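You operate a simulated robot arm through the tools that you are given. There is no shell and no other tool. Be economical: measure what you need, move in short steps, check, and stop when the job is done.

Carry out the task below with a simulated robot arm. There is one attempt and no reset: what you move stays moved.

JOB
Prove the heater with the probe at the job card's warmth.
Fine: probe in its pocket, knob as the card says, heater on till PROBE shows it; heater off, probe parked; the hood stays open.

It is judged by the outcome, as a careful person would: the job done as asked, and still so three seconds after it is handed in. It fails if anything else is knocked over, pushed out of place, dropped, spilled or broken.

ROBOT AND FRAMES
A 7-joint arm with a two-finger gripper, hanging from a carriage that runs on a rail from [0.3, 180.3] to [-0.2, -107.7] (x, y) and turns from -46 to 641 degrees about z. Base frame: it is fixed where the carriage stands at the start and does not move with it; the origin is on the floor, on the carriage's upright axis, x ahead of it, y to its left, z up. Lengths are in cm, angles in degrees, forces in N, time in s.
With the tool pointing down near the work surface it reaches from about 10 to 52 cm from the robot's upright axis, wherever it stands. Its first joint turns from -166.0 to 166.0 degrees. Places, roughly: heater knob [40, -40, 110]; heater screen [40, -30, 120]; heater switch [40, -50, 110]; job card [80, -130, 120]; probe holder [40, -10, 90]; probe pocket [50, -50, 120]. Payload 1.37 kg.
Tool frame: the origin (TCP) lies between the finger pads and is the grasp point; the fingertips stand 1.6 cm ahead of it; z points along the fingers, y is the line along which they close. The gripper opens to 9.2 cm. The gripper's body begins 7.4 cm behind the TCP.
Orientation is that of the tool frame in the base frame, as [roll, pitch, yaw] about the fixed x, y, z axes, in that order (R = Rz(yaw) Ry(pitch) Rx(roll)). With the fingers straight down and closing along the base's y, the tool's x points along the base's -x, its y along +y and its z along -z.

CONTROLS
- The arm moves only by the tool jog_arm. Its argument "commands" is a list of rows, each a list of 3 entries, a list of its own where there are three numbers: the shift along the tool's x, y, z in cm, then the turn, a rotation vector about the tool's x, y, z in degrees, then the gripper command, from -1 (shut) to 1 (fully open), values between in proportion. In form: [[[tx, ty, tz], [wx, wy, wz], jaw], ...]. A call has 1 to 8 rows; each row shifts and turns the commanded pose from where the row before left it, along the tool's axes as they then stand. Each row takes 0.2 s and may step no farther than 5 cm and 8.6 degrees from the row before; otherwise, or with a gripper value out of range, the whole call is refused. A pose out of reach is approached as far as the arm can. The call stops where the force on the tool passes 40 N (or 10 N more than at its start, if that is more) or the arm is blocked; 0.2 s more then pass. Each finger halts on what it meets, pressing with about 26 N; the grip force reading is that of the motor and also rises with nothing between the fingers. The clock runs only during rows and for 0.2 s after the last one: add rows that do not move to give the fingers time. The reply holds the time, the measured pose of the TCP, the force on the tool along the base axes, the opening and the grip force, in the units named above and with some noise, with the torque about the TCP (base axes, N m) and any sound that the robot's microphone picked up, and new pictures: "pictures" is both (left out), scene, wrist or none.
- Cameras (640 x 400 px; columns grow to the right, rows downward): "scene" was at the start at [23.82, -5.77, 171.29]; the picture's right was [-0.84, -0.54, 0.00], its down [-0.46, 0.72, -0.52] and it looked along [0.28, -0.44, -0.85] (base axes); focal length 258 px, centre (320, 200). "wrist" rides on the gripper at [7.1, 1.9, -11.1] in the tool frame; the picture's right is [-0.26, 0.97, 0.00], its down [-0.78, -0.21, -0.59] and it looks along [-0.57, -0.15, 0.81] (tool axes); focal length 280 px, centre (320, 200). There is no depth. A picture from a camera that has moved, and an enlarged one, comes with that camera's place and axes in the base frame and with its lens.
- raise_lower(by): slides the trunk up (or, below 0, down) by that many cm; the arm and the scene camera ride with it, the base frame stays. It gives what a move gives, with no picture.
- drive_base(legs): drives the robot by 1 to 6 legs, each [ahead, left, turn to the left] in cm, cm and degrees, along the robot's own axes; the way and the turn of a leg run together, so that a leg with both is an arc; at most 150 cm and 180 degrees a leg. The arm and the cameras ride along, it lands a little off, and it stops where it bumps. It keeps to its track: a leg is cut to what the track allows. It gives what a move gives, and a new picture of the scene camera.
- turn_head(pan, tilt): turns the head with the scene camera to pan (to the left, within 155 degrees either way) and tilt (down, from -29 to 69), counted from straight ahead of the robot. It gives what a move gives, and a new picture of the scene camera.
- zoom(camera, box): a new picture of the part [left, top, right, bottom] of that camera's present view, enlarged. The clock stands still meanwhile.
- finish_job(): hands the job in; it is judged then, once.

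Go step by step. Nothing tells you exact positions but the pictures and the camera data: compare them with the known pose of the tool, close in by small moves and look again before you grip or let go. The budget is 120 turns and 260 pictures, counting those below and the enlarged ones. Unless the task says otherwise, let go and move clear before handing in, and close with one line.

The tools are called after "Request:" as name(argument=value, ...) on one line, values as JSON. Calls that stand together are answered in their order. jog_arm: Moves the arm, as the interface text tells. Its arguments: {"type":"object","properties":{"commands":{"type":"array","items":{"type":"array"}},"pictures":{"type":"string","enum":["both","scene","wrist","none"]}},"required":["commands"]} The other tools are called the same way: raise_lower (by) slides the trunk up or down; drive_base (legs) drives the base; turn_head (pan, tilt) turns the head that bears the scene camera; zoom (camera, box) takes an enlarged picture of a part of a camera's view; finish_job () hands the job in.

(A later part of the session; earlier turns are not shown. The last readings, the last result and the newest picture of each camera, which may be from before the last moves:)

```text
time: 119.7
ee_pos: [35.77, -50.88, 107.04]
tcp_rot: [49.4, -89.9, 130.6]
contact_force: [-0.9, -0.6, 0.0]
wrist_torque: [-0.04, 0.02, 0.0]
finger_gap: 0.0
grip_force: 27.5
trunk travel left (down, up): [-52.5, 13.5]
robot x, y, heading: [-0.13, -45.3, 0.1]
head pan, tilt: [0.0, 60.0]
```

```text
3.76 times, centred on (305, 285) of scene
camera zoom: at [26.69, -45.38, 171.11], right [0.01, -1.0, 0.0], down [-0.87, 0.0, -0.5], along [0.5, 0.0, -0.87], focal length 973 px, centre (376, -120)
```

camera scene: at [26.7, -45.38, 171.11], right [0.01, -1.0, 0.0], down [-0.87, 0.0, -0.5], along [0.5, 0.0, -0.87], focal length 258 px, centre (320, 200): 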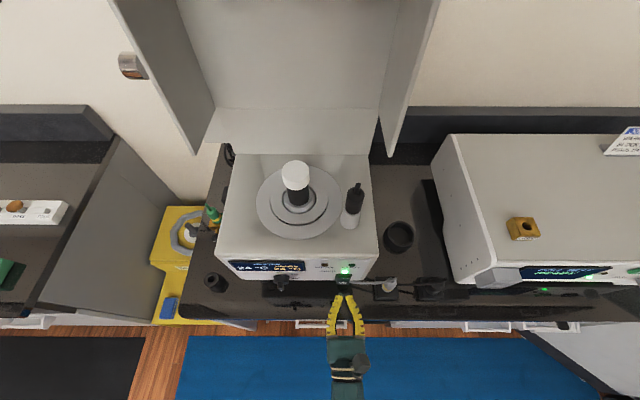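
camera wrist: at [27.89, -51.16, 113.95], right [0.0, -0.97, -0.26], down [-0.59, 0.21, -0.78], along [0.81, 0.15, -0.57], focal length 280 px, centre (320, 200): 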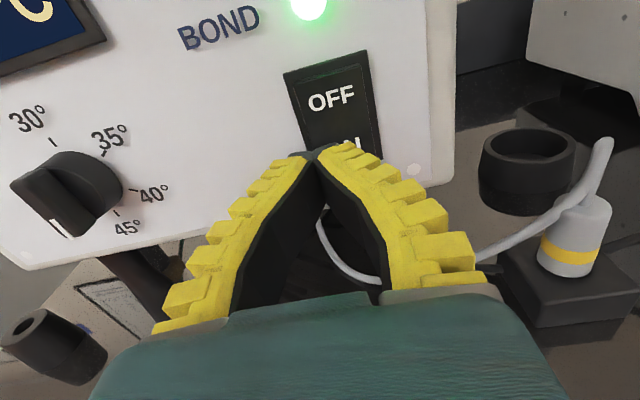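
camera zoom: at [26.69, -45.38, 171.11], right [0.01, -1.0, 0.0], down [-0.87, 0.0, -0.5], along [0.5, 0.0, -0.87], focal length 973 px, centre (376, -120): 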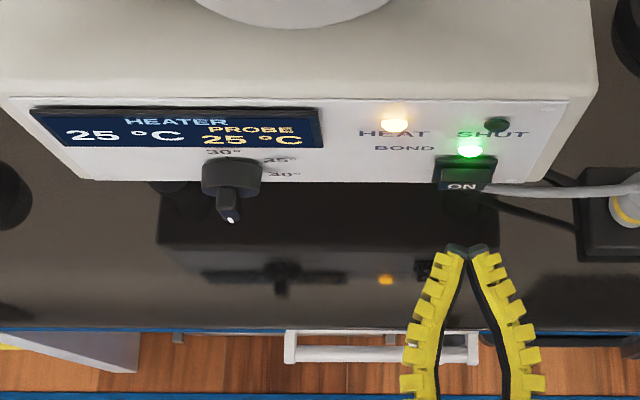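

Warming. I'll raise to the OFF half's height meanwhile and keep waiting.

Request:
jog_arm(commands=[[[2, 0, 0], [0, 0, 0], -1], [[2, 0, 0], [0, 0, 0], -1], [[0, 0, 0], [0, 0, 0], -1], [[0, 0, 0], [0, 0, 0], -1], [[0, 0, 0], [0, 0, 0], -1], [[0, 0, 0], [0, 0, 0], -1], [[0, 0, 0], [0, 0, 0], -1], [[0, 0, 0], [0, 0, 0], -1]], pictures="none")

Request:
jog_arm(commands=[[[0, 0, 0], [0, 0, 0], -1], [[0, 0, 0], [0, 0, 0], -1], [[0, 0, 0], [0, 0, 0], -1], [[0, 0, 0], [0, 0, 0], -1], [[0, 0, 0], [0, 0, 0], -1], [[0, 0, 0], [0, 0, 0], -1], [[0, 0, 0], [0, 0, 0], -1], [[0, 0, 0], [0, 0, 0], -1]], pictures="wrist")

Request:
zoom(camera="scene", box=[220, 245, 390, 325])

```text
time: 121.5
ee_pos: [35.62, -50.85, 110.97]
tcp_rot: [55.3, -89.8, 124.8]
contact_force: [0.7, -0.1, 0.1]
wrist_torque: [0.02, 0.01, -0.01]
finger_gap: 0.0
grip_force: 27.3
trunk travel left (down, up): [-52.5, 13.5]
robot x, y, heading: [-0.11, -45.55, 0.3]
head pan, tilt: [0.0, 60.0]
```

```text
time: 123.3
ee_pos: [35.83, -50.71, 110.94]
tcp_rot: [55.4, -89.8, 124.7]
contact_force: [-0.9, 0.0, -0.5]
wrist_torque: [0.01, -0.02, 0.06]
finger_gap: 0.0
grip_force: 27.6
trunk travel left (down, up): [-52.5, 13.5]
robot x, y, heading: [-0.15, -45.58, -0.1]
head pan, tilt: [0.0, 60.0]
camera wrist: at [24.52, -52.66, 118.03], right [0.0, -0.97, -0.26], down [-0.59, 0.21, -0.78], along [0.81, 0.15, -0.57], focal length 280 px, centre (320, 200)
```

wrist: 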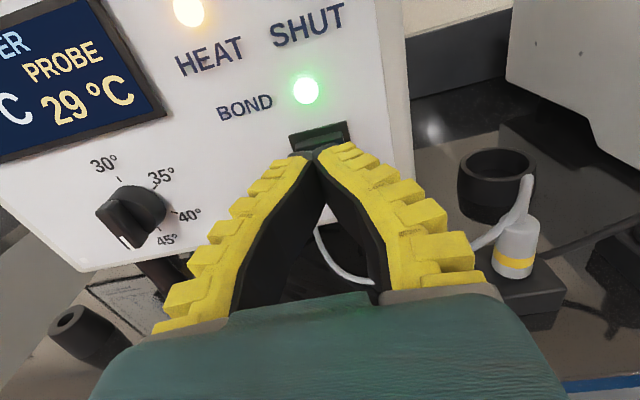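

```text
3.76 times, centred on (305, 285) of scene
camera zoom: at [26.7, -45.38, 171.11], right [0.01, -1.0, 0.0], down [-0.87, 0.0, -0.5], along [0.5, 0.0, -0.87], focal length 973 px, centre (376, -120)
```

zoom: 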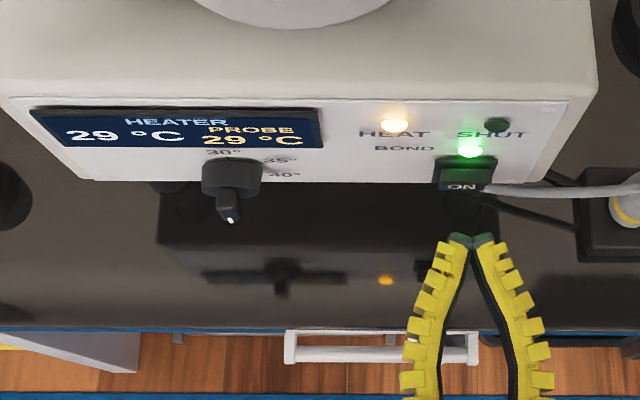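

29 °C, rising about 1.1 °C/s. Waiting on.

Request:
jog_arm(commands=[[[0, 0, 0], [0, 0, 0], -1], [[0, 0, 0], [0, 0, 0], -1], [[0, 0, 0], [0, 0, 0], -1], [[0, 0, 0], [0, 0, 0], -1], [[0, 0, 0], [0, 0, 0], -1], [[0, 0, 0], [0, 0, 0], -1], [[0, 0, 0], [0, 0, 0], -1], [[0, 0, 0], [0, 0, 0], -1]], pictures="none")

Request:
jog_arm(commands=[[[0, 0, 0], [0, 0, 0], -1], [[0, 0, 0], [0, 0, 0], -1], [[0, 0, 0], [0, 0, 0], -1], [[0, 0, 0], [0, 0, 0], -1], [[0, 0, 0], [0, 0, 0], -1], [[0, 0, 0], [0, 0, 0], -1], [[0, 0, 0], [0, 0, 0], -1], [[0, 0, 0], [0, 0, 0], -1]], pictures="none")

Request:
jog_arm(commands=[[[0, 0, 0], [0, 0, 0], -1], [[0, 0, 0], [0, 0, 0], -1], [[0, 0, 0], [0, 0, 0], -1], [[0, 0, 0], [0, 0, 0], -1], [[0, 0, 0], [0, 0, 0], -1], [[0, 0, 0], [0, 0, 0], -1], [[0, 0, 0], [0, 0, 0], -1], [[0, 0, 0], [0, 0, 0], -1]], pictures="none")

Request:
jog_arm(commands=[[[0, 0, 0], [0, 0, 0], -1], [[0, 0, 0], [0, 0, 0], -1], [[0, 0, 0], [0, 0, 0], -1], [[0, 0, 0], [0, 0, 0], -1], [[0, 0, 0], [0, 0, 0], -1], [[0, 0, 0], [0, 0, 0], -1], [[0, 0, 0], [0, 0, 0], -1], [[0, 0, 0], [0, 0, 0], -1]], pictures="none")

Request:
jog_arm(commands=[[[0, 0, 0], [0, 0, 0], -1], [[0, 0, 0], [0, 0, 0], -1], [[0, 0, 0], [0, 0, 0], -1], [[0, 0, 0], [0, 0, 0], -1], [[0, 0, 0], [0, 0, 0], -1], [[0, 0, 0], [0, 0, 0], -1], [[0, 0, 0], [0, 0, 0], -1], [[0, 0, 0], [0, 0, 0], -1]], pictures="wrist")

```text
time: 125.1
ee_pos: [35.71, -50.84, 111.01]
tcp_rot: [56.1, -89.9, 124.1]
contact_force: [-0.8, 0.0, -0.7]
wrist_torque: [-0.06, 0.05, 0.0]
finger_gap: 0.0
grip_force: 27.9
trunk travel left (down, up): [-52.5, 13.5]
robot x, y, heading: [-0.34, -45.56, 0.4]
head pan, tilt: [0.0, 60.0]
```

```text
time: 126.9
ee_pos: [35.71, -50.72, 111.05]
tcp_rot: [55.7, -89.8, 124.4]
contact_force: [-0.3, 0.5, 0.1]
wrist_torque: [-0.02, 0.02, -0.04]
finger_gap: 0.01
grip_force: 28.2
trunk travel left (down, up): [-52.5, 13.5]
robot x, y, heading: [0.34, -45.64, 0.5]
head pan, tilt: [0.0, 60.0]
```

```text
time: 128.7
ee_pos: [35.64, -50.75, 110.95]
tcp_rot: [55.1, -89.8, 125.1]
contact_force: [0.5, -0.6, -0.3]
wrist_torque: [0.02, 0.01, 0.01]
finger_gap: 0.0
grip_force: 27.6
trunk travel left (down, up): [-52.5, 13.5]
robot x, y, heading: [-0.08, -45.7, 0.3]
head pan, tilt: [0.0, 60.0]
```

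```text
time: 130.5
ee_pos: [35.67, -50.68, 110.92]
tcp_rot: [55.4, -89.8, 124.7]
contact_force: [0.4, -0.2, 0.5]
wrist_torque: [0.01, 0.0, 0.01]
finger_gap: 0.0
grip_force: 27.8
trunk travel left (down, up): [-52.5, 13.5]
robot x, y, heading: [-0.17, -45.5, 0.3]
head pan, tilt: [0.0, 60.0]
```

```text
time: 132.3
ee_pos: [35.75, -50.78, 110.98]
tcp_rot: [55.3, -89.9, 124.8]
contact_force: [-0.4, -0.2, -0.6]
wrist_torque: [-0.02, 0.01, 0.01]
finger_gap: 0.01
grip_force: 27.7
trunk travel left (down, up): [-52.5, 13.5]
robot x, y, heading: [0.06, -45.72, 0.3]
head pan, tilt: [0.0, 60.0]
camera wrist: at [24.52, -52.66, 118.03], right [0.0, -0.97, -0.26], down [-0.59, 0.21, -0.78], along [0.81, 0.15, -0.57], focal length 280 px, centre (320, 200)
```

wrist: 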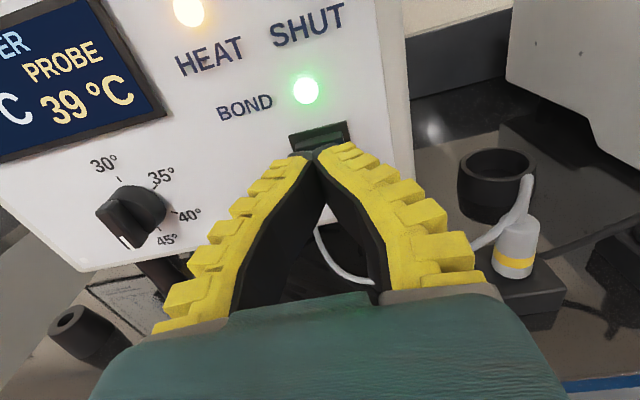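

Request:
jog_arm(commands=[[[0, 0, 0], [0, 0, 0], -1], [[0, 0, 0], [0, 0, 0], -1], [[0, 0, 0], [0, 0, 0], -1], [[0, 0, 0], [0, 0, 0], -1], [[0, 0, 0], [0, 0, 0], -1], [[0, 0, 0], [0, 0, 0], -1], [[0, 0, 0], [0, 0, 0], -1], [[0, 0, 0], [0, 0, 0], -1]], pictures="none")

Request:
jog_arm(commands=[[[0, 0, 0], [0, 0, 0], -1], [[0, 0, 0], [0, 0, 0], -1], [[0, 0, 0], [0, 0, 0], -1], [[0, 0, 0], [0, 0, 0], -1], [[0, 0, 0], [0, 0, 0], -1], [[0, 0, 0], [0, 0, 0], -1], [[0, 0, 0], [0, 0, 0], -1], [[0, 0, 0], [0, 0, 0], -1]], pictures="none")

Request:
jog_arm(commands=[[[0, 0, 0], [0, 0, 0], -1], [[0, 0, 0], [0, 0, 0], -1], [[0, 0, 0], [0, 0, 0], -1], [[0, 0, 0], [0, 0, 0], -1], [[0, 0, 0], [0, 0, 0], -1], [[0, 0, 0], [0, 0, 0], -1], [[0, 0, 0], [0, 0, 0], -1], [[0, 0, 0], [0, 0, 0], -1]], pictures="wrist")

```text
time: 134.1
ee_pos: [35.78, -50.72, 111.06]
tcp_rot: [54.4, -89.7, 125.7]
contact_force: [-0.5, 0.3, 0.3]
wrist_torque: [0.01, 0.0, 0.01]
finger_gap: 0.01
grip_force: 28.1
trunk travel left (down, up): [-52.5, 13.5]
robot x, y, heading: [-0.14, -45.24, 0.2]
head pan, tilt: [0.0, 60.0]
```

```text
time: 135.9
ee_pos: [35.66, -50.78, 111.04]
tcp_rot: [55.5, -89.9, 124.6]
contact_force: [-0.3, -0.2, 0.0]
wrist_torque: [0.02, -0.03, -0.02]
finger_gap: 0.02
grip_force: 28.1
trunk travel left (down, up): [-52.5, 13.5]
robot x, y, heading: [-0.28, -45.18, 0.4]
head pan, tilt: [0.0, 60.0]
```

```text
time: 137.7
ee_pos: [35.61, -50.81, 111.06]
tcp_rot: [55.6, -89.8, 124.4]
contact_force: [-0.2, 0.8, -0.2]
wrist_torque: [0.03, -0.03, -0.01]
finger_gap: 0.04
grip_force: 27.6
trunk travel left (down, up): [-52.5, 13.5]
robot x, y, heading: [0.22, -45.51, 0.2]
head pan, tilt: [0.0, 60.0]
camera wrist: at [24.52, -52.66, 118.03], right [0.0, -0.97, -0.26], down [-0.59, 0.21, -0.78], along [0.81, 0.15, -0.57], focal length 280 px, centre (320, 200)
```

wrist: 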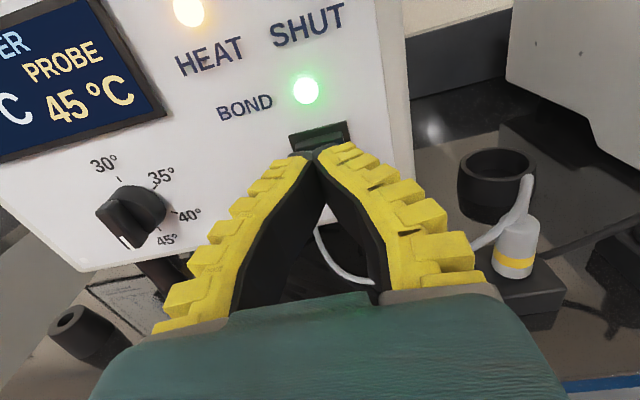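

PROBE shows 45. I'll hold another moment to be sure it is steady.

Request:
jog_arm(commands=[[[0, 0, 0], [0, 0, 0], -1], [[0, 0, 0], [0, 0, 0], -1], [[0, 0, 0], [0, 0, 0], -1], [[0, 0, 0], [0, 0, 0], -1], [[0, 0, 0], [0, 0, 0], -1], [[0, 0, 0], [0, 0, 0], -1]], pictures="wrist")

Request:
zoom(camera="scene", box=[220, 245, 390, 325])

```text
time: 139.1
ee_pos: [35.67, -50.82, 110.98]
tcp_rot: [55.5, -89.8, 124.6]
contact_force: [0.5, -0.2, -0.3]
wrist_torque: [0.01, 0.0, 0.01]
finger_gap: 0.02
grip_force: 27.9
trunk travel left (down, up): [-52.5, 13.5]
robot x, y, heading: [-0.07, -45.77, 0.3]
head pan, tilt: [0.0, 60.0]
camera wrist: at [24.52, -52.66, 118.03], right [0.0, -0.97, -0.26], down [-0.59, 0.21, -0.78], along [0.81, 0.15, -0.57], focal length 280 px, centre (320, 200)
```

wrist: 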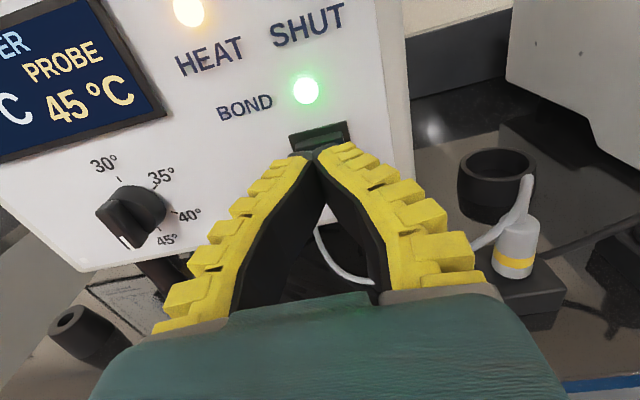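

```text
3.76 times, centred on (305, 285) of scene
camera zoom: at [26.7, -45.38, 171.11], right [0.01, -1.0, 0.0], down [-0.87, 0.0, -0.5], along [0.5, 0.0, -0.87], focal length 973 px, centre (376, -120)
```

zoom: 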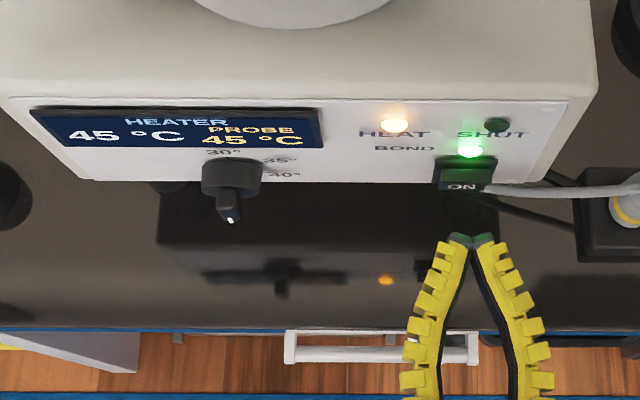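

Steady at 45 °C. Pressing OFF now.

Request:
jog_arm(commands=[[[0, 0, 2.4], [0, 0, 0], -1], [[0, 0, 0.5], [0, 0, 0], -1], [[0, 0, 0.4], [0, 0, 0], -1], [[0, 0, 0.4], [0, 0, 0], -1]], pictures="none")

Request:
zoom(camera="scene", box=[220, 245, 390, 325])

```text
time: 140.1
ee_pos: [39.23, -50.7, 110.83]
tcp_rot: [71.5, -89.8, 108.6]
contact_force: [-11.4, 0.2, 5.2]
wrist_torque: [-0.01, 0.0, -0.01]
finger_gap: 0.62
grip_force: 27.9
trunk travel left (down, up): [-52.5, 13.5]
robot x, y, heading: [0.2, -45.68, -0.0]
head pan, tilt: [0.0, 60.0]
```

```text
3.76 times, centred on (305, 285) of scene
camera zoom: at [26.63, -45.39, 171.09], right [0.01, -1.0, 0.0], down [-0.87, 0.0, -0.5], along [0.5, 0.0, -0.87], focal length 973 px, centre (376, -120)
```

zoom: 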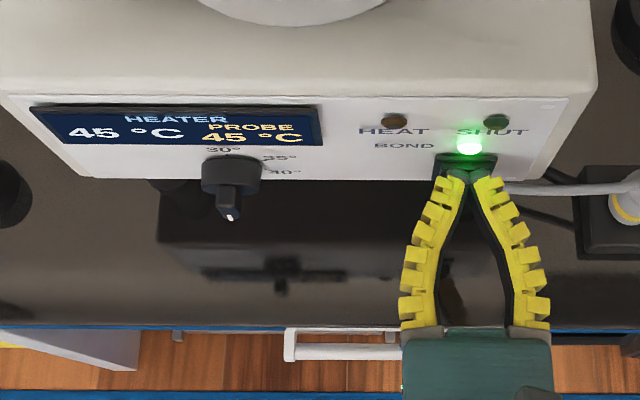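

HEAT is off. Backing away, then raising to fetch the probe.

Request:
jog_arm(commands=[[[0, 0, -3], [0, 0, 0], -1], [[0, 0, -4.5], [0, 0, 0], -1], [[0, 0, -2], [0, 0, 0], 0], [[4.5, 0, 0], [0, 0, 0], 0.5], [[4.5, 0, 0], [0, 0, 0], 0.5]], pictures="none")

Request:
raise_lower(by=13.4)

Request:
zoom(camera="wrist", box=[0, 0, 640, 400])

```text
time: 141.3
ee_pos: [29.87, -50.72, 120.02]
tcp_rot: [65.8, -89.8, 114.4]
contact_force: [-1.3, -0.2, -0.6]
wrist_torque: [0.0, -0.02, 0.03]
finger_gap: 7.12
grip_force: 0.8
trunk travel left (down, up): [-52.5, 13.5]
robot x, y, heading: [-0.17, -45.37, 0.2]
head pan, tilt: [0.0, 60.0]
```

```text
time: 142.9
ee_pos: [29.76, -50.67, 133.32]
tcp_rot: [56.0, -89.8, 124.0]
contact_force: [-0.3, -0.2, -1.4]
wrist_torque: [-0.02, -0.01, 0.03]
finger_gap: 7.12
grip_force: 1.7
trunk travel left (down, up): [-65.9, 0.1]
robot x, y, heading: [-0.17, -45.55, 0.2]
head pan, tilt: [0.0, 60.0]
```

```text
1.00 times, centred on (320, 200) of wrist (not enlarged: the box is as wide or as high as the picture)
camera zoom: at [18.66, -52.61, 140.42], right [0.0, -0.97, -0.26], down [-0.59, 0.21, -0.78], along [0.81, 0.15, -0.57], focal length 280 px, centre (320, 200)
```

zoom: 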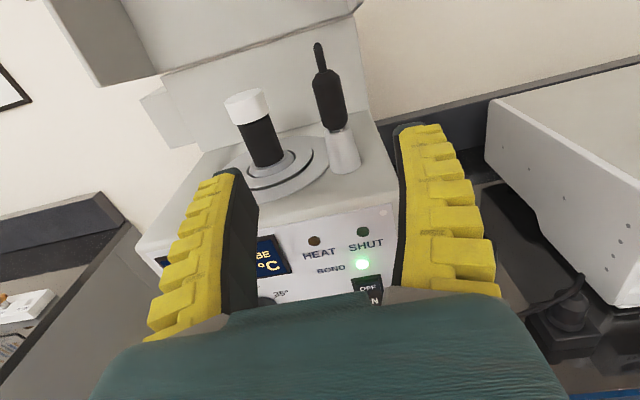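

Approaching the handle level, at z≈131.8.

Request:
jog_arm(commands=[[[-1.5, 0.5, 0], [0, 0, 0], 0.5], [[0, 0, 4], [0, 0, 0], 0.5], [[0, 0, 4], [0, 0, 0], 0.5], [[0, 0, 4], [0, 0, 0], 0.5], [[0, 0, 0], [0, 0, 0], 0.5]], pictures="wrist")

```text
time: 144.1
ee_pos: [41.87, -51.25, 131.9]
tcp_rot: [68.1, -89.9, 112.1]
contact_force: [-0.2, 0.6, -0.3]
wrist_torque: [0.03, 0.01, 0.02]
finger_gap: 7.1
grip_force: 0.9
trunk travel left (down, up): [-65.9, 0.1]
robot x, y, heading: [-0.25, -45.57, 0.1]
head pan, tilt: [0.0, 60.0]
camera wrist: at [30.67, -53.26, 139.05], right [0.0, -0.97, -0.26], down [-0.59, 0.21, -0.78], along [0.81, 0.15, -0.57], focal length 280 px, centre (320, 200)
```

wrist: 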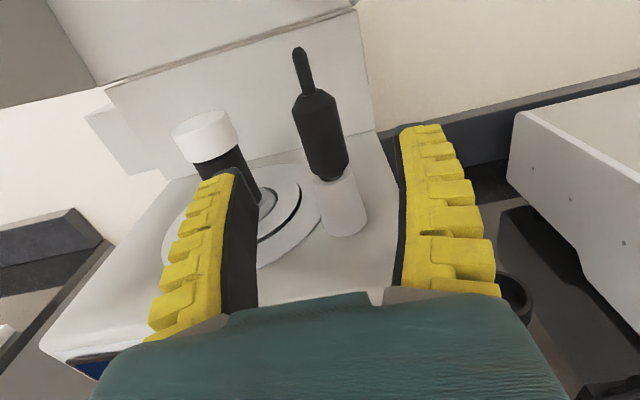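

Request:
jog_arm(commands=[[[0, 0.15, 3.5], [0, 0, 0], 0.5], [[0, 0, 3.5], [0, 0, 0], 0.5], [[0, 0, 0], [0, 0, 0], 0.5]], pictures="wrist")

Request:
turn_head(pan=-60, tilt=65)

Request:
zoom(camera="scene", box=[170, 210, 270, 290])

```text
time: 144.9
ee_pos: [48.77, -51.57, 131.84]
tcp_rot: [48.0, -89.9, 131.9]
contact_force: [0.4, -0.1, -0.9]
wrist_torque: [0.04, -0.02, 0.02]
finger_gap: 7.13
grip_force: 1.2
trunk travel left (down, up): [-65.9, 0.1]
robot x, y, heading: [-0.05, -45.65, 0.1]
head pan, tilt: [0.0, 60.0]
camera wrist: at [37.68, -53.32, 138.9], right [0.0, -0.97, -0.26], down [-0.59, 0.21, -0.78], along [0.81, 0.15, -0.57], focal length 280 px, centre (320, 200)
```

wrist: 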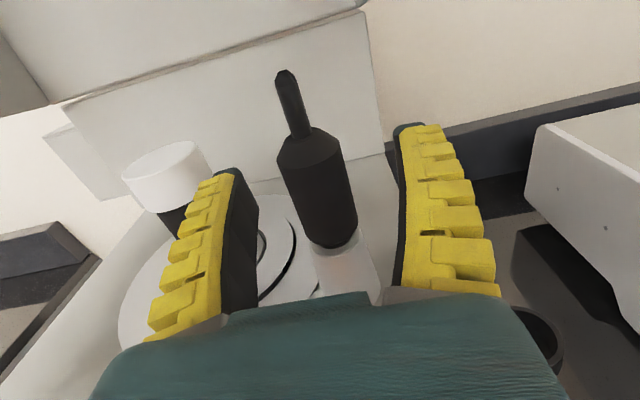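

```text
time: 146.2
ee_pos: [48.87, -51.28, 131.82]
tcp_rot: [53.6, -89.7, 126.5]
contact_force: [0.0, 0.3, -0.3]
wrist_torque: [-0.01, -0.02, -0.02]
finger_gap: 7.12
grip_force: 1.5
trunk travel left (down, up): [-65.9, 0.1]
robot x, y, heading: [0.0, -45.71, 0.2]
head pan, tilt: [-60.0, 65.0]
camera scene: at [23.1, -50.65, 183.96], right [-0.86, -0.51, 0.0], down [-0.46, 0.78, -0.42], along [0.21, -0.36, -0.91], focal length 258 px, centre (320, 200)
```

scene: 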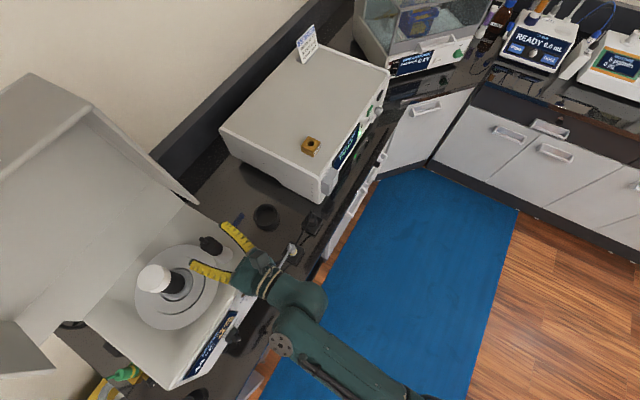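

```text
5.00 times, centred on (220, 250) of scene
camera zoom: at [23.1, -50.65, 183.96], right [-0.86, -0.51, 0.0], down [-0.46, 0.78, -0.42], along [0.21, -0.36, -0.91], focal length 1293 px, centre (820, -50)
```

zoom: 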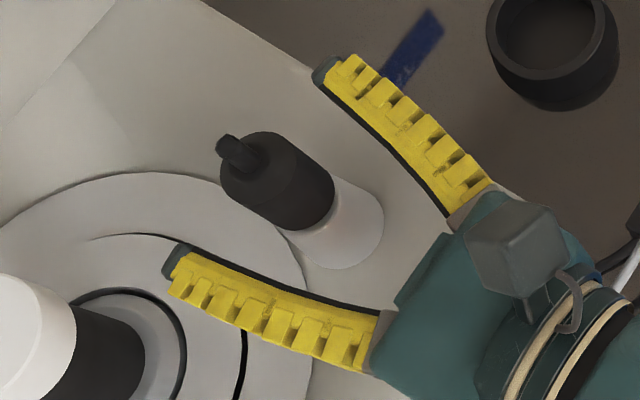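

The handle sits in the gripper just as it did when I first grasped it in the holder. Closing.

Request:
jog_arm(commands=[[[0, 0, 0.15], [0, 0, 0], 0], [[0, 0, 0], [0, 0, 0], -1], [[0, 0, 0], [0, 0, 0], -1], [[0, 0, 0], [0, 0, 0], -1], [[0, 0, 0], [0, 0, 0], -1]], pictures="wrist")

```text
time: 147.4
ee_pos: [48.99, -51.39, 131.79]
tcp_rot: [54.3, -89.7, 125.8]
contact_force: [-0.5, 0.4, 0.7]
wrist_torque: [0.02, -0.01, -0.01]
finger_gap: 2.03
grip_force: 25.4
trunk travel left (down, up): [-65.9, 0.1]
robot x, y, heading: [0.0, -45.49, 0.4]
head pan, tilt: [-60.0, 65.0]
camera wrist: at [37.83, -53.31, 138.87], right [0.0, -0.97, -0.26], down [-0.59, 0.21, -0.78], along [0.81, 0.15, -0.57], focal length 280 px, centre (320, 200)
```

wrist: 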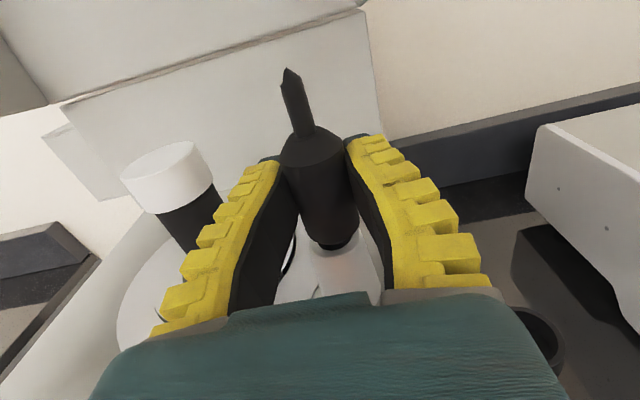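

Gap is 2.0 versus 2.5 in the first grasp, so the handle is a bit too deep. Regrip 0.4 cm further back.

Request:
jog_arm(commands=[[[0, 0, 0], [0, 0, 0], 0], [[0, 0, 0], [0, 0, 0], 0], [[0, 0, -0.5], [0, 0, 0], 0], [[0, 0, 0], [0, 0, 0], -1], [[0, 0, 0], [0, 0, 0], -1], [[0, 0, 0], [0, 0, 0], -1], [[0, 0, 0], [0, 0, 0], -1]], pictures="wrist")

```text
time: 149.0
ee_pos: [48.39, -51.18, 131.84]
tcp_rot: [49.8, -89.9, 130.3]
contact_force: [-6.4, 4.4, 2.3]
wrist_torque: [0.08, 0.16, 0.04]
finger_gap: 2.09
grip_force: 25.8
trunk travel left (down, up): [-65.9, 0.1]
robot x, y, heading: [-0.14, -45.32, 0.2]
head pan, tilt: [-60.0, 65.0]
camera wrist: at [37.24, -53.24, 138.9], right [0.0, -0.97, -0.26], down [-0.59, 0.21, -0.78], along [0.81, 0.15, -0.57], focal length 280 px, centre (320, 200)
```

wrist: 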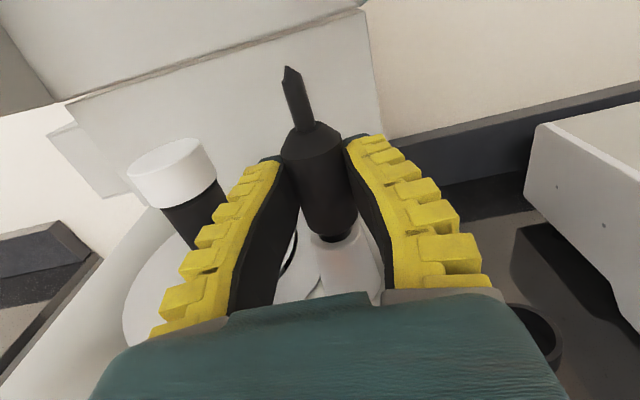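

Forces rose and the gap didn't change, so the first position was better. Regrip there.

Request:
jog_arm(commands=[[[0, 0, 0], [0, 0, 0], 0], [[0, 0, 0], [0, 0, 0], 0], [[0, 0.1, 0.4], [0, 0, 0], 0], [[0, 0, 0], [0, 0, 0], -1], [[0, 0, 0], [0, 0, 0], -1], [[0, 0, 0], [0, 0, 0], -1], [[0, 0, 0], [0, 0, 0], -1]], pictures="wrist")

```text
time: 150.6
ee_pos: [48.81, -51.4, 131.84]
tcp_rot: [52.6, -89.9, 127.5]
contact_force: [-5.4, 5.9, 2.9]
wrist_torque: [0.17, 0.14, 0.05]
finger_gap: 2.15
grip_force: 26.5
trunk travel left (down, up): [-65.9, 0.1]
robot x, y, heading: [-0.19, -45.24, 0.2]
head pan, tilt: [-60.0, 65.0]
camera wrist: at [37.64, -53.31, 138.94], right [0.0, -0.97, -0.26], down [-0.59, 0.21, -0.78], along [0.81, 0.16, -0.57], focal length 280 px, centre (320, 200)
```

wrist: 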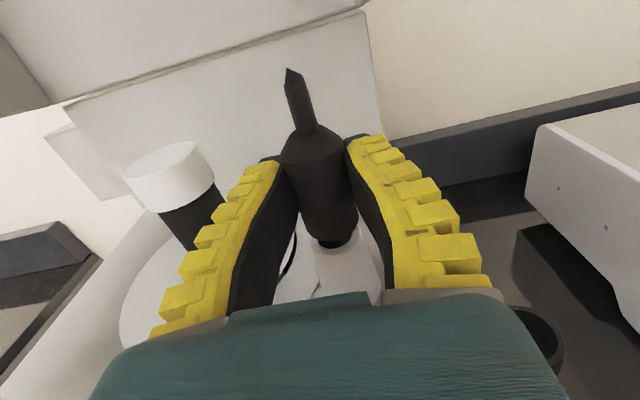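

Relax the side force slightly, then lift the probe out.

Request:
jog_arm(commands=[[[0, -0.25, 0.1], [0, 0, 0], -1], [[1, 0, 0], [0, 0, 0], -1], [[1.5, 0, 0], [0, 0, 0], -1], [[2, 0, 0], [0, 0, 0], -1], [[2, 0, 0], [0, 0, 0], -1], [[2, 0, 0], [0, 0, 0], -1]], pictures="wrist")

Request:
zoom(camera="scene", box=[170, 200, 270, 280])

```text
time: 152.0
ee_pos: [48.99, -51.27, 140.42]
tcp_rot: [61.8, -89.8, 118.5]
contact_force: [-0.8, -0.1, -1.5]
wrist_torque: [0.0, 0.02, -0.01]
finger_gap: 2.07
grip_force: 26.1
trunk travel left (down, up): [-65.9, 0.1]
robot x, y, heading: [0.03, -45.36, 0.3]
head pan, tilt: [-60.0, 65.0]
camera wrist: at [37.8, -53.24, 147.5], right [0.01, -0.97, -0.26], down [-0.59, 0.21, -0.78], along [0.81, 0.16, -0.57], focal length 280 px, centre (320, 200)
```

wrist: 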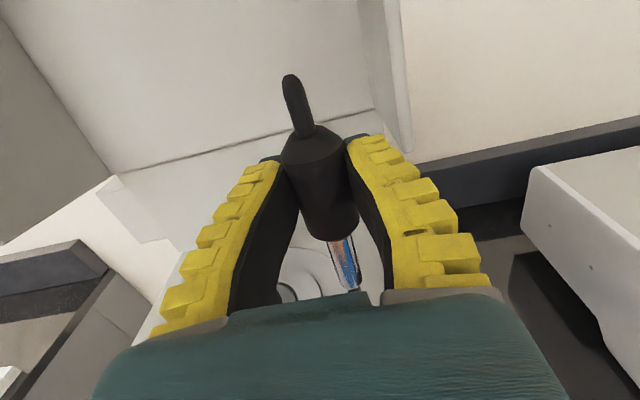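

```text
5.00 times, centred on (220, 240) of scene
camera zoom: at [23.09, -50.65, 183.95], right [-0.86, -0.5, 0.0], down [-0.46, 0.78, -0.42], along [0.21, -0.36, -0.91], focal length 1293 px, centre (820, 0)
```

zoom: 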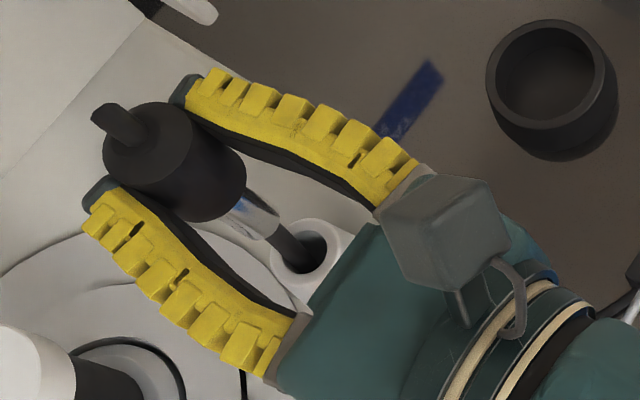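

Out cleanly. Back off to x≈40 and slide left to the holder.

Request:
jog_arm(commands=[[[0, 0, -4], [0, 0, 0], -1], [[0, 0, -4], [0, 0, 0], -1]], pictures="none")

Request:
drive_base(legs=[[0, 37.2, 0]])

Request:
turn_head(pan=-30, tilt=65)

Request:
zoom(camera="wrist", box=[0, 0, 640, 400])

```text
time: 152.6
ee_pos: [43.61, -51.7, 140.13]
tcp_rot: [38.6, -89.8, 141.5]
contact_force: [0.3, 1.0, 0.8]
wrist_torque: [0.02, 0.07, 0.06]
finger_gap: 2.06
grip_force: 25.9
out of reach, approached as far as the arm can: row 1
trunk travel left (down, up): [-65.9, 0.1]
robot x, y, heading: [0.31, -45.59, 0.4]
head pan, tilt: [-60.0, 65.0]
```

```text
time: 155.0
ee_pos: [43.68, -14.31, 140.02]
tcp_rot: [54.3, -89.9, 126.0]
contact_force: [-0.7, 0.3, -1.2]
wrist_torque: [-0.04, 0.05, -0.01]
finger_gap: 2.06
grip_force: 26.0
trunk travel left (down, up): [-65.9, 0.1]
robot x, y, heading: [-0.31, -8.33, 0.7]
head pan, tilt: [-60.0, 65.0]
camera scene: at [23.17, -13.34, 183.96], right [-0.86, -0.51, 0.0], down [-0.46, 0.78, -0.42], along [0.21, -0.36, -0.91], focal length 258 px, centre (320, 200)
```

scene: 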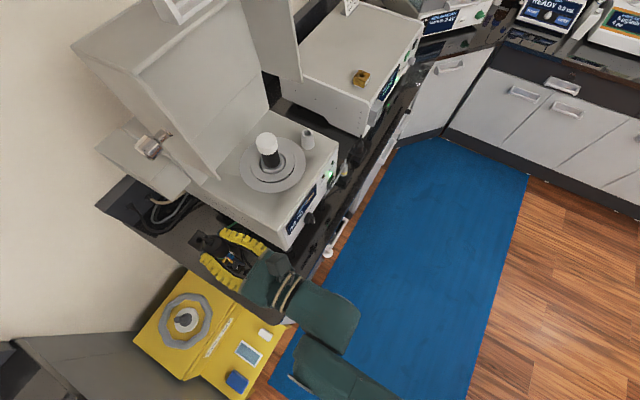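

```text
time: 155.9
ee_pos: [43.67, -14.28, 140.04]
tcp_rot: [54.8, -89.8, 125.6]
contact_force: [-0.1, 0.2, -0.9]
wrist_torque: [0.0, 0.03, 0.01]
finger_gap: 2.05
grip_force: 26.5
trunk travel left (down, up): [-65.9, 0.1]
robot x, y, heading: [0.03, -8.43, 0.7]
head pan, tilt: [-30.0, 65.0]
camera scene: at [25.37, -11.11, 183.96], right [-0.49, -0.87, 0.0], down [-0.79, 0.45, -0.42], along [0.37, -0.21, -0.91], focal length 258 px, centre (320, 200)
```

scene: 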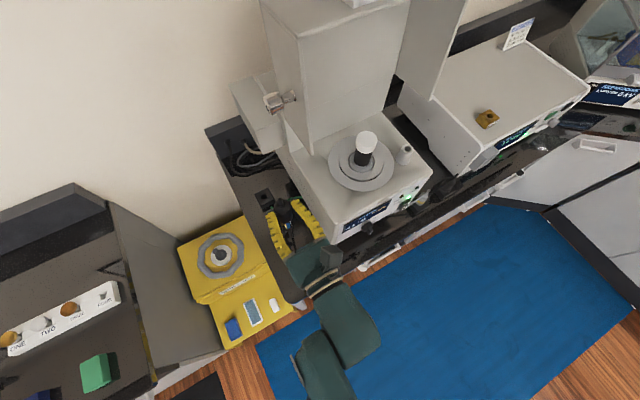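

```text
1.00 times, centred on (320, 200) of wrist (not enlarged: the box is as wide or as high as the picture)
camera zoom: at [32.54, -16.18, 147.09], right [0.01, -0.97, -0.26], down [-0.59, 0.21, -0.78], along [0.81, 0.16, -0.57], focal length 280 px, centre (320, 200)
```

zoom: 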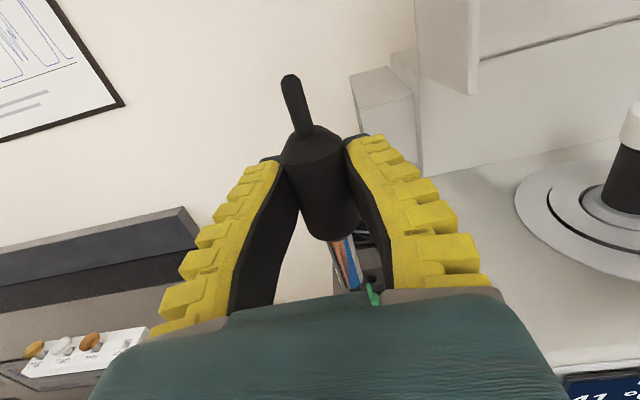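

Lowering to just above the holder.

Request:
raise_lower(by=-13.4)

Request:
jog_arm(commands=[[[-4, -0.1, 0], [0, 0, 0], -1], [[-4, 0, 0], [0, 0, 0], -1], [[-4, 0, 0], [0, 0, 0], -1], [[-4, 0, 0], [0, 0, 0], -1], [[-4, 0, 0], [0, 0, 0], -1], [[0, 0, 0], [0, 0, 0], -1]], pictures="wrist")

Request:
turn_head(pan=-30, tilt=60)

Request:
zoom(camera="scene", box=[240, 170, 360, 290])

```text
time: 157.6
ee_pos: [43.68, -14.25, 126.7]
tcp_rot: [52.4, -89.8, 128.0]
contact_force: [0.9, 0.4, -1.2]
wrist_torque: [0.01, 0.01, 0.0]
finger_gap: 2.05
grip_force: 26.2
trunk travel left (down, up): [-52.5, 13.5]
robot x, y, heading: [-0.22, -7.84, 0.3]
head pan, tilt: [-30.0, 65.0]
```

```text
time: 158.9
ee_pos: [43.84, -14.11, 106.56]
tcp_rot: [44.7, -89.7, 135.6]
contact_force: [0.0, -0.7, -0.7]
wrist_torque: [-0.03, 0.02, -0.02]
finger_gap: 2.05
grip_force: 26.0
trunk travel left (down, up): [-52.5, 13.5]
robot x, y, heading: [-0.25, -8.44, 0.8]
head pan, tilt: [-30.0, 65.0]
camera wrist: at [32.68, -16.08, 113.57], right [0.01, -0.97, -0.26], down [-0.59, 0.21, -0.78], along [0.81, 0.16, -0.57], focal length 280 px, centre (320, 200)
```

wrist: 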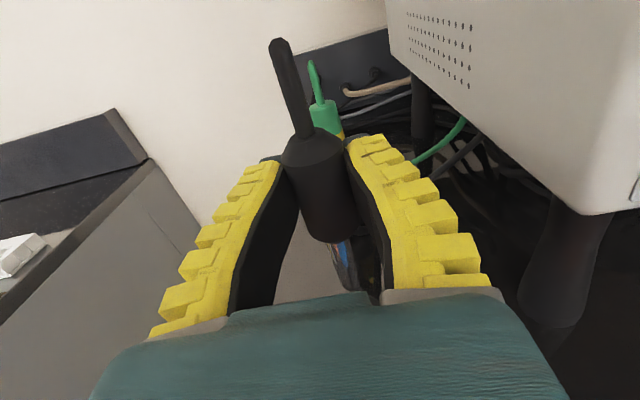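

```text
time: 159.6
ee_pos: [43.86, -13.94, 106.51]
tcp_rot: [55.9, -89.8, 124.5]
contact_force: [0.4, 0.2, -0.7]
wrist_torque: [0.0, 0.04, -0.01]
finger_gap: 2.07
grip_force: 26.2
trunk travel left (down, up): [-52.5, 13.5]
robot x, y, heading: [-0.01, -8.39, 0.4]
head pan, tilt: [-30.0, 60.0]
camera scene: at [25.88, -11.39, 171.11], right [-0.49, -0.87, 0.0], down [-0.75, 0.43, -0.5], along [0.43, -0.25, -0.87], focal length 258 px, centre (320, 200)
```

scene: 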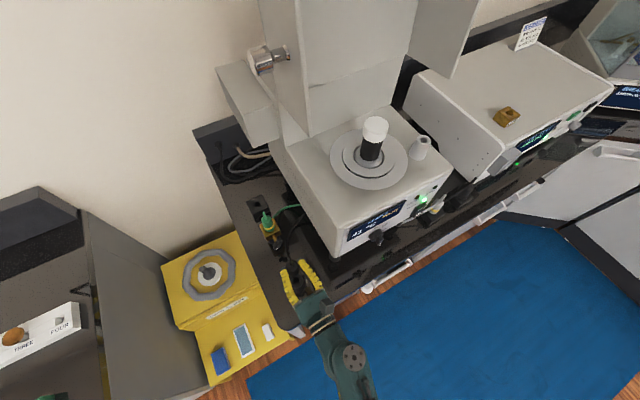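

```text
3.33 times, centred on (300, 230) of scene
camera zoom: at [25.88, -11.39, 171.11], right [-0.49, -0.87, 0.0], down [-0.75, 0.43, -0.5], along [0.43, -0.25, -0.87], focal length 862 px, centre (387, 100)
```

zoom: 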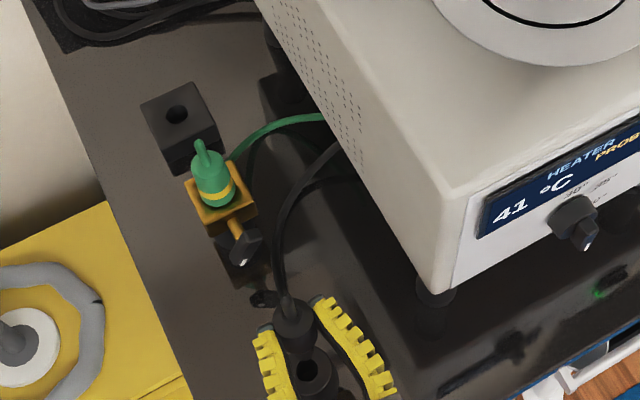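

Request:
zoom(camera="scene", box=[265, 250, 325, 300])

Request:
turn_head(pan=-75, tilt=62)

Request:
zoom(camera="scene", box=[150, 200, 270, 310])

```text
8.00 times, centred on (295, 275) of scene
camera zoom: at [25.88, -11.39, 171.11], right [-0.49, -0.87, 0.0], down [-0.75, 0.43, -0.5], along [0.43, -0.25, -0.87], focal length 2068 px, centre (520, -400)
```

zoom: 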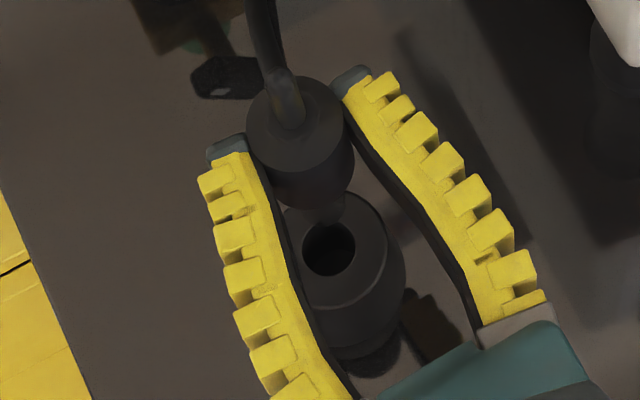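

```text
time: 160.7
ee_pos: [43.87, -14.08, 106.53]
tcp_rot: [54.7, -89.7, 125.7]
contact_force: [-0.1, 1.3, -1.2]
wrist_torque: [-0.03, 0.04, 0.04]
finger_gap: 2.07
grip_force: 26.2
trunk travel left (down, up): [-52.5, 13.5]
robot x, y, heading: [0.57, -8.56, 0.5]
head pan, tilt: [-75.0, 62.0]
camera scene: at [21.81, -14.31, 170.88], right [-0.96, -0.27, 0.0], down [-0.24, 0.85, -0.47], along [0.13, -0.45, -0.88], focal length 258 px, centre (320, 200)
```

scene: 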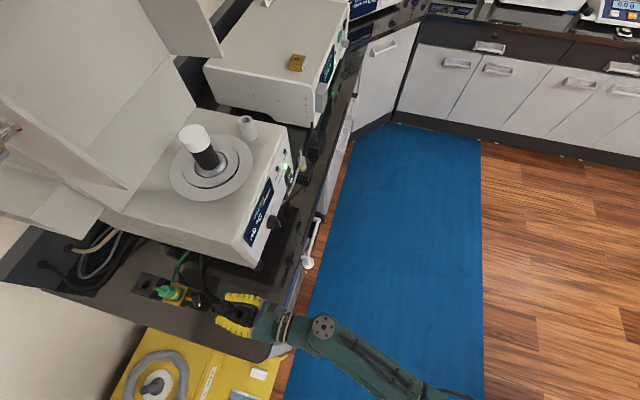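

```text
3.64 times, centred on (210, 255) of scene
camera zoom: at [21.81, -14.31, 170.88], right [-0.96, -0.27, 0.0], down [-0.24, 0.85, -0.47], along [0.13, -0.45, -0.88], focal length 940 px, centre (720, 0)
```

zoom: 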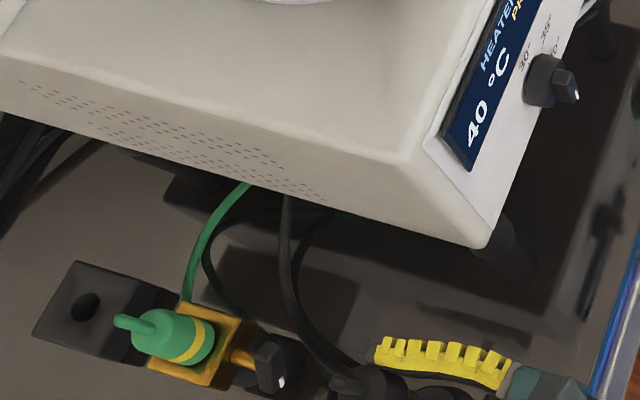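

Request:
jog_arm(commands=[[[-1.2, -0.1, 0], [0, 0, 0], -1], [[-1, 0, 0], [0, 0, 0], -1], [[0, 0, 0], [0, 0, 0], -1]], pictures="none")

Request:
zoom(camera="scene", box=[205, 285, 265, 335])

Request:
turn_head(pan=-10, tilt=60)

Request:
zoom(camera="scene", box=[310, 230, 380, 290])

```text
time: 161.5
ee_pos: [43.82, -13.98, 104.33]
tcp_rot: [54.1, -89.8, 126.2]
contact_force: [1.0, -0.6, -1.0]
wrist_torque: [-0.01, 0.01, 0.0]
finger_gap: 2.05
grip_force: 25.9
trunk travel left (down, up): [-52.5, 13.5]
robot x, y, heading: [-0.17, -7.79, 0.4]
head pan, tilt: [-75.0, 62.0]
```

```text
8.00 times, centred on (235, 310) of scene
camera zoom: at [21.8, -14.31, 170.88], right [-0.96, -0.27, 0.0], down [-0.24, 0.85, -0.47], along [0.13, -0.45, -0.88], focal length 2068 px, centre (1000, -680)
```

zoom: 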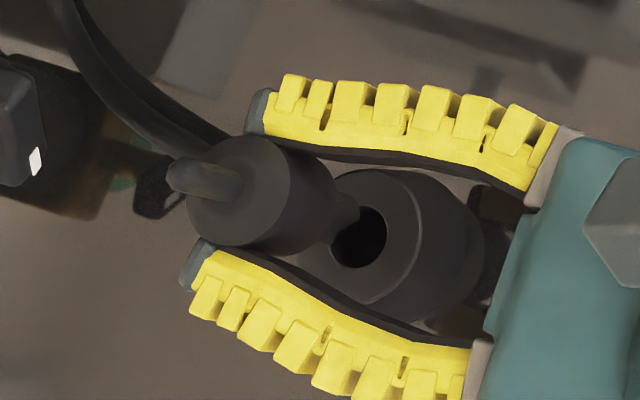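

```text
time: 162.9
ee_pos: [43.68, -14.03, 104.38]
tcp_rot: [54.6, -89.8, 125.9]
contact_force: [0.1, 0.2, -0.4]
wrist_torque: [0.04, 0.03, -0.01]
finger_gap: 2.06
grip_force: 25.6
trunk travel left (down, up): [-52.5, 13.5]
robot x, y, heading: [0.14, -8.21, 0.4]
head pan, tilt: [-10.0, 60.0]
camera scene: at [26.66, -9.22, 171.11], right [-0.17, -0.99, 0.0], down [-0.85, 0.14, -0.5], along [0.49, -0.08, -0.87], focal length 258 px, centre (320, 200)
```

scene: 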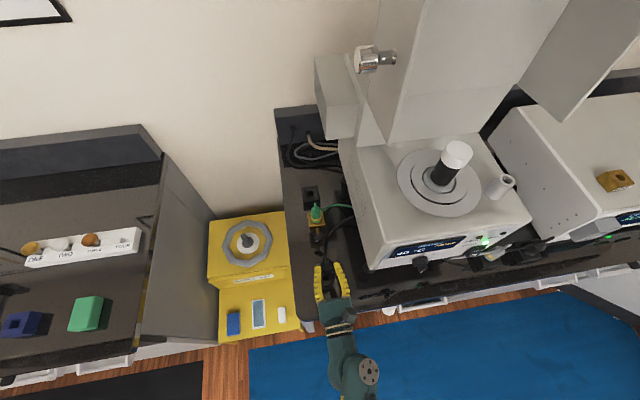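

```text
6.67 times, centred on (345, 260) of scene
camera zoom: at [26.66, -9.22, 171.11], right [-0.17, -0.99, 0.0], down [-0.85, 0.14, -0.5], along [0.49, -0.08, -0.87], focal length 1724 px, centre (153, -200)
```

zoom: 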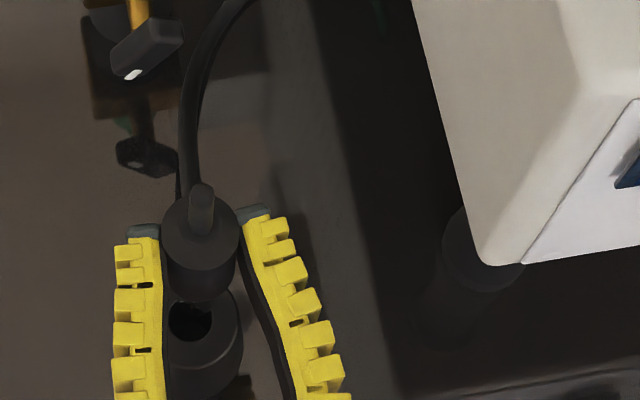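

The hole is about 0.45 cm toward +y of the stem. Correct, then check.

Request:
jog_arm(commands=[[[0, -0.45, 0], [0, 0, 0], -1], [[-0.6, 0, 0], [0, 0, 0], -1], [[0, 0, 0], [0, 0, 0], -1]], pictures="none")

Request:
zoom(camera="scene", box=[310, 250, 352, 285])

Request:
turn_head(pan=-75, tilt=62)

Request:
zoom(camera="scene", box=[220, 297, 262, 332])

```text
time: 163.7
ee_pos: [43.76, -13.58, 103.74]
tcp_rot: [56.5, -89.8, 124.1]
contact_force: [-0.4, 0.4, -0.2]
wrist_torque: [0.0, 0.01, 0.0]
finger_gap: 2.07
grip_force: 26.3
trunk travel left (down, up): [-52.5, 13.5]
robot x, y, heading: [0.53, -8.48, 0.6]
head pan, tilt: [-10.0, 60.0]
```

```text
11.43 times, centred on (331, 268) of scene
camera zoom: at [26.66, -9.21, 171.11], right [-0.17, -0.99, 0.0], down [-0.85, 0.14, -0.5], along [0.49, -0.08, -0.87], focal length 2955 px, centre (194, -571)
```

zoom: 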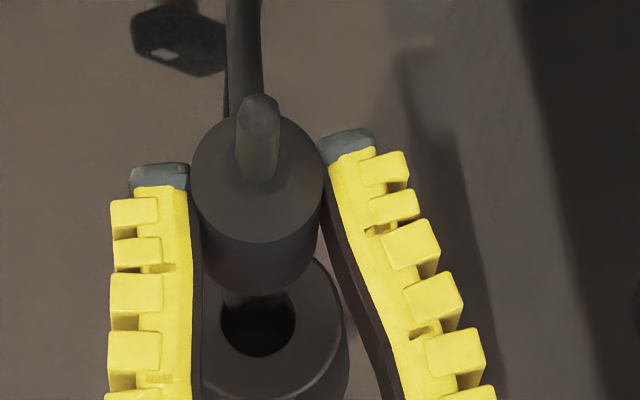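

```text
time: 165.1
ee_pos: [43.84, -13.69, 103.86]
tcp_rot: [55.0, -89.8, 125.4]
contact_force: [-0.2, 0.1, -1.7]
wrist_torque: [-0.05, -0.03, 0.03]
finger_gap: 2.06
grip_force: 25.4
trunk travel left (down, up): [-52.5, 13.5]
robot x, y, heading: [-0.09, -8.25, 0.6]
head pan, tilt: [-75.0, 62.0]
camera scene: at [21.81, -14.31, 170.88], right [-0.96, -0.27, 0.0], down [-0.24, 0.85, -0.47], along [0.13, -0.45, -0.88], focal length 258 px, centre (320, 200)
```

scene: 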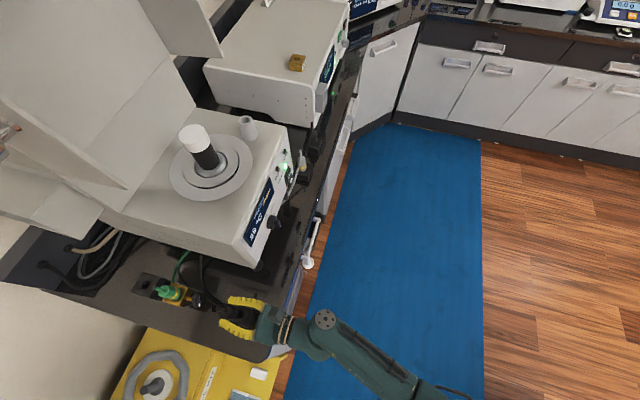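

```text
11.43 times, centred on (241, 314) of scene
camera zoom: at [21.81, -14.31, 170.88], right [-0.96, -0.27, 0.0], down [-0.24, 0.85, -0.47], along [0.13, -0.45, -0.88], focal length 2955 px, centre (1223, -1109)
```

zoom: 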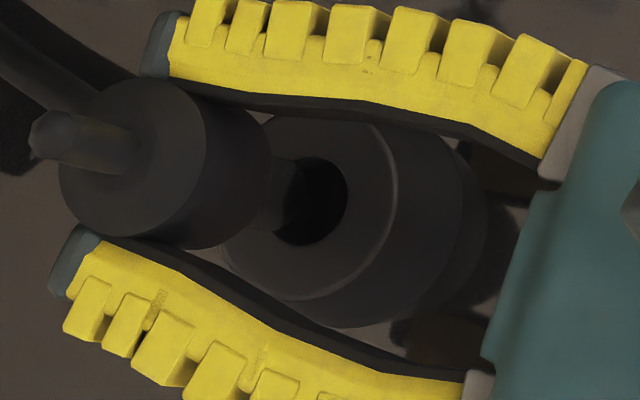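

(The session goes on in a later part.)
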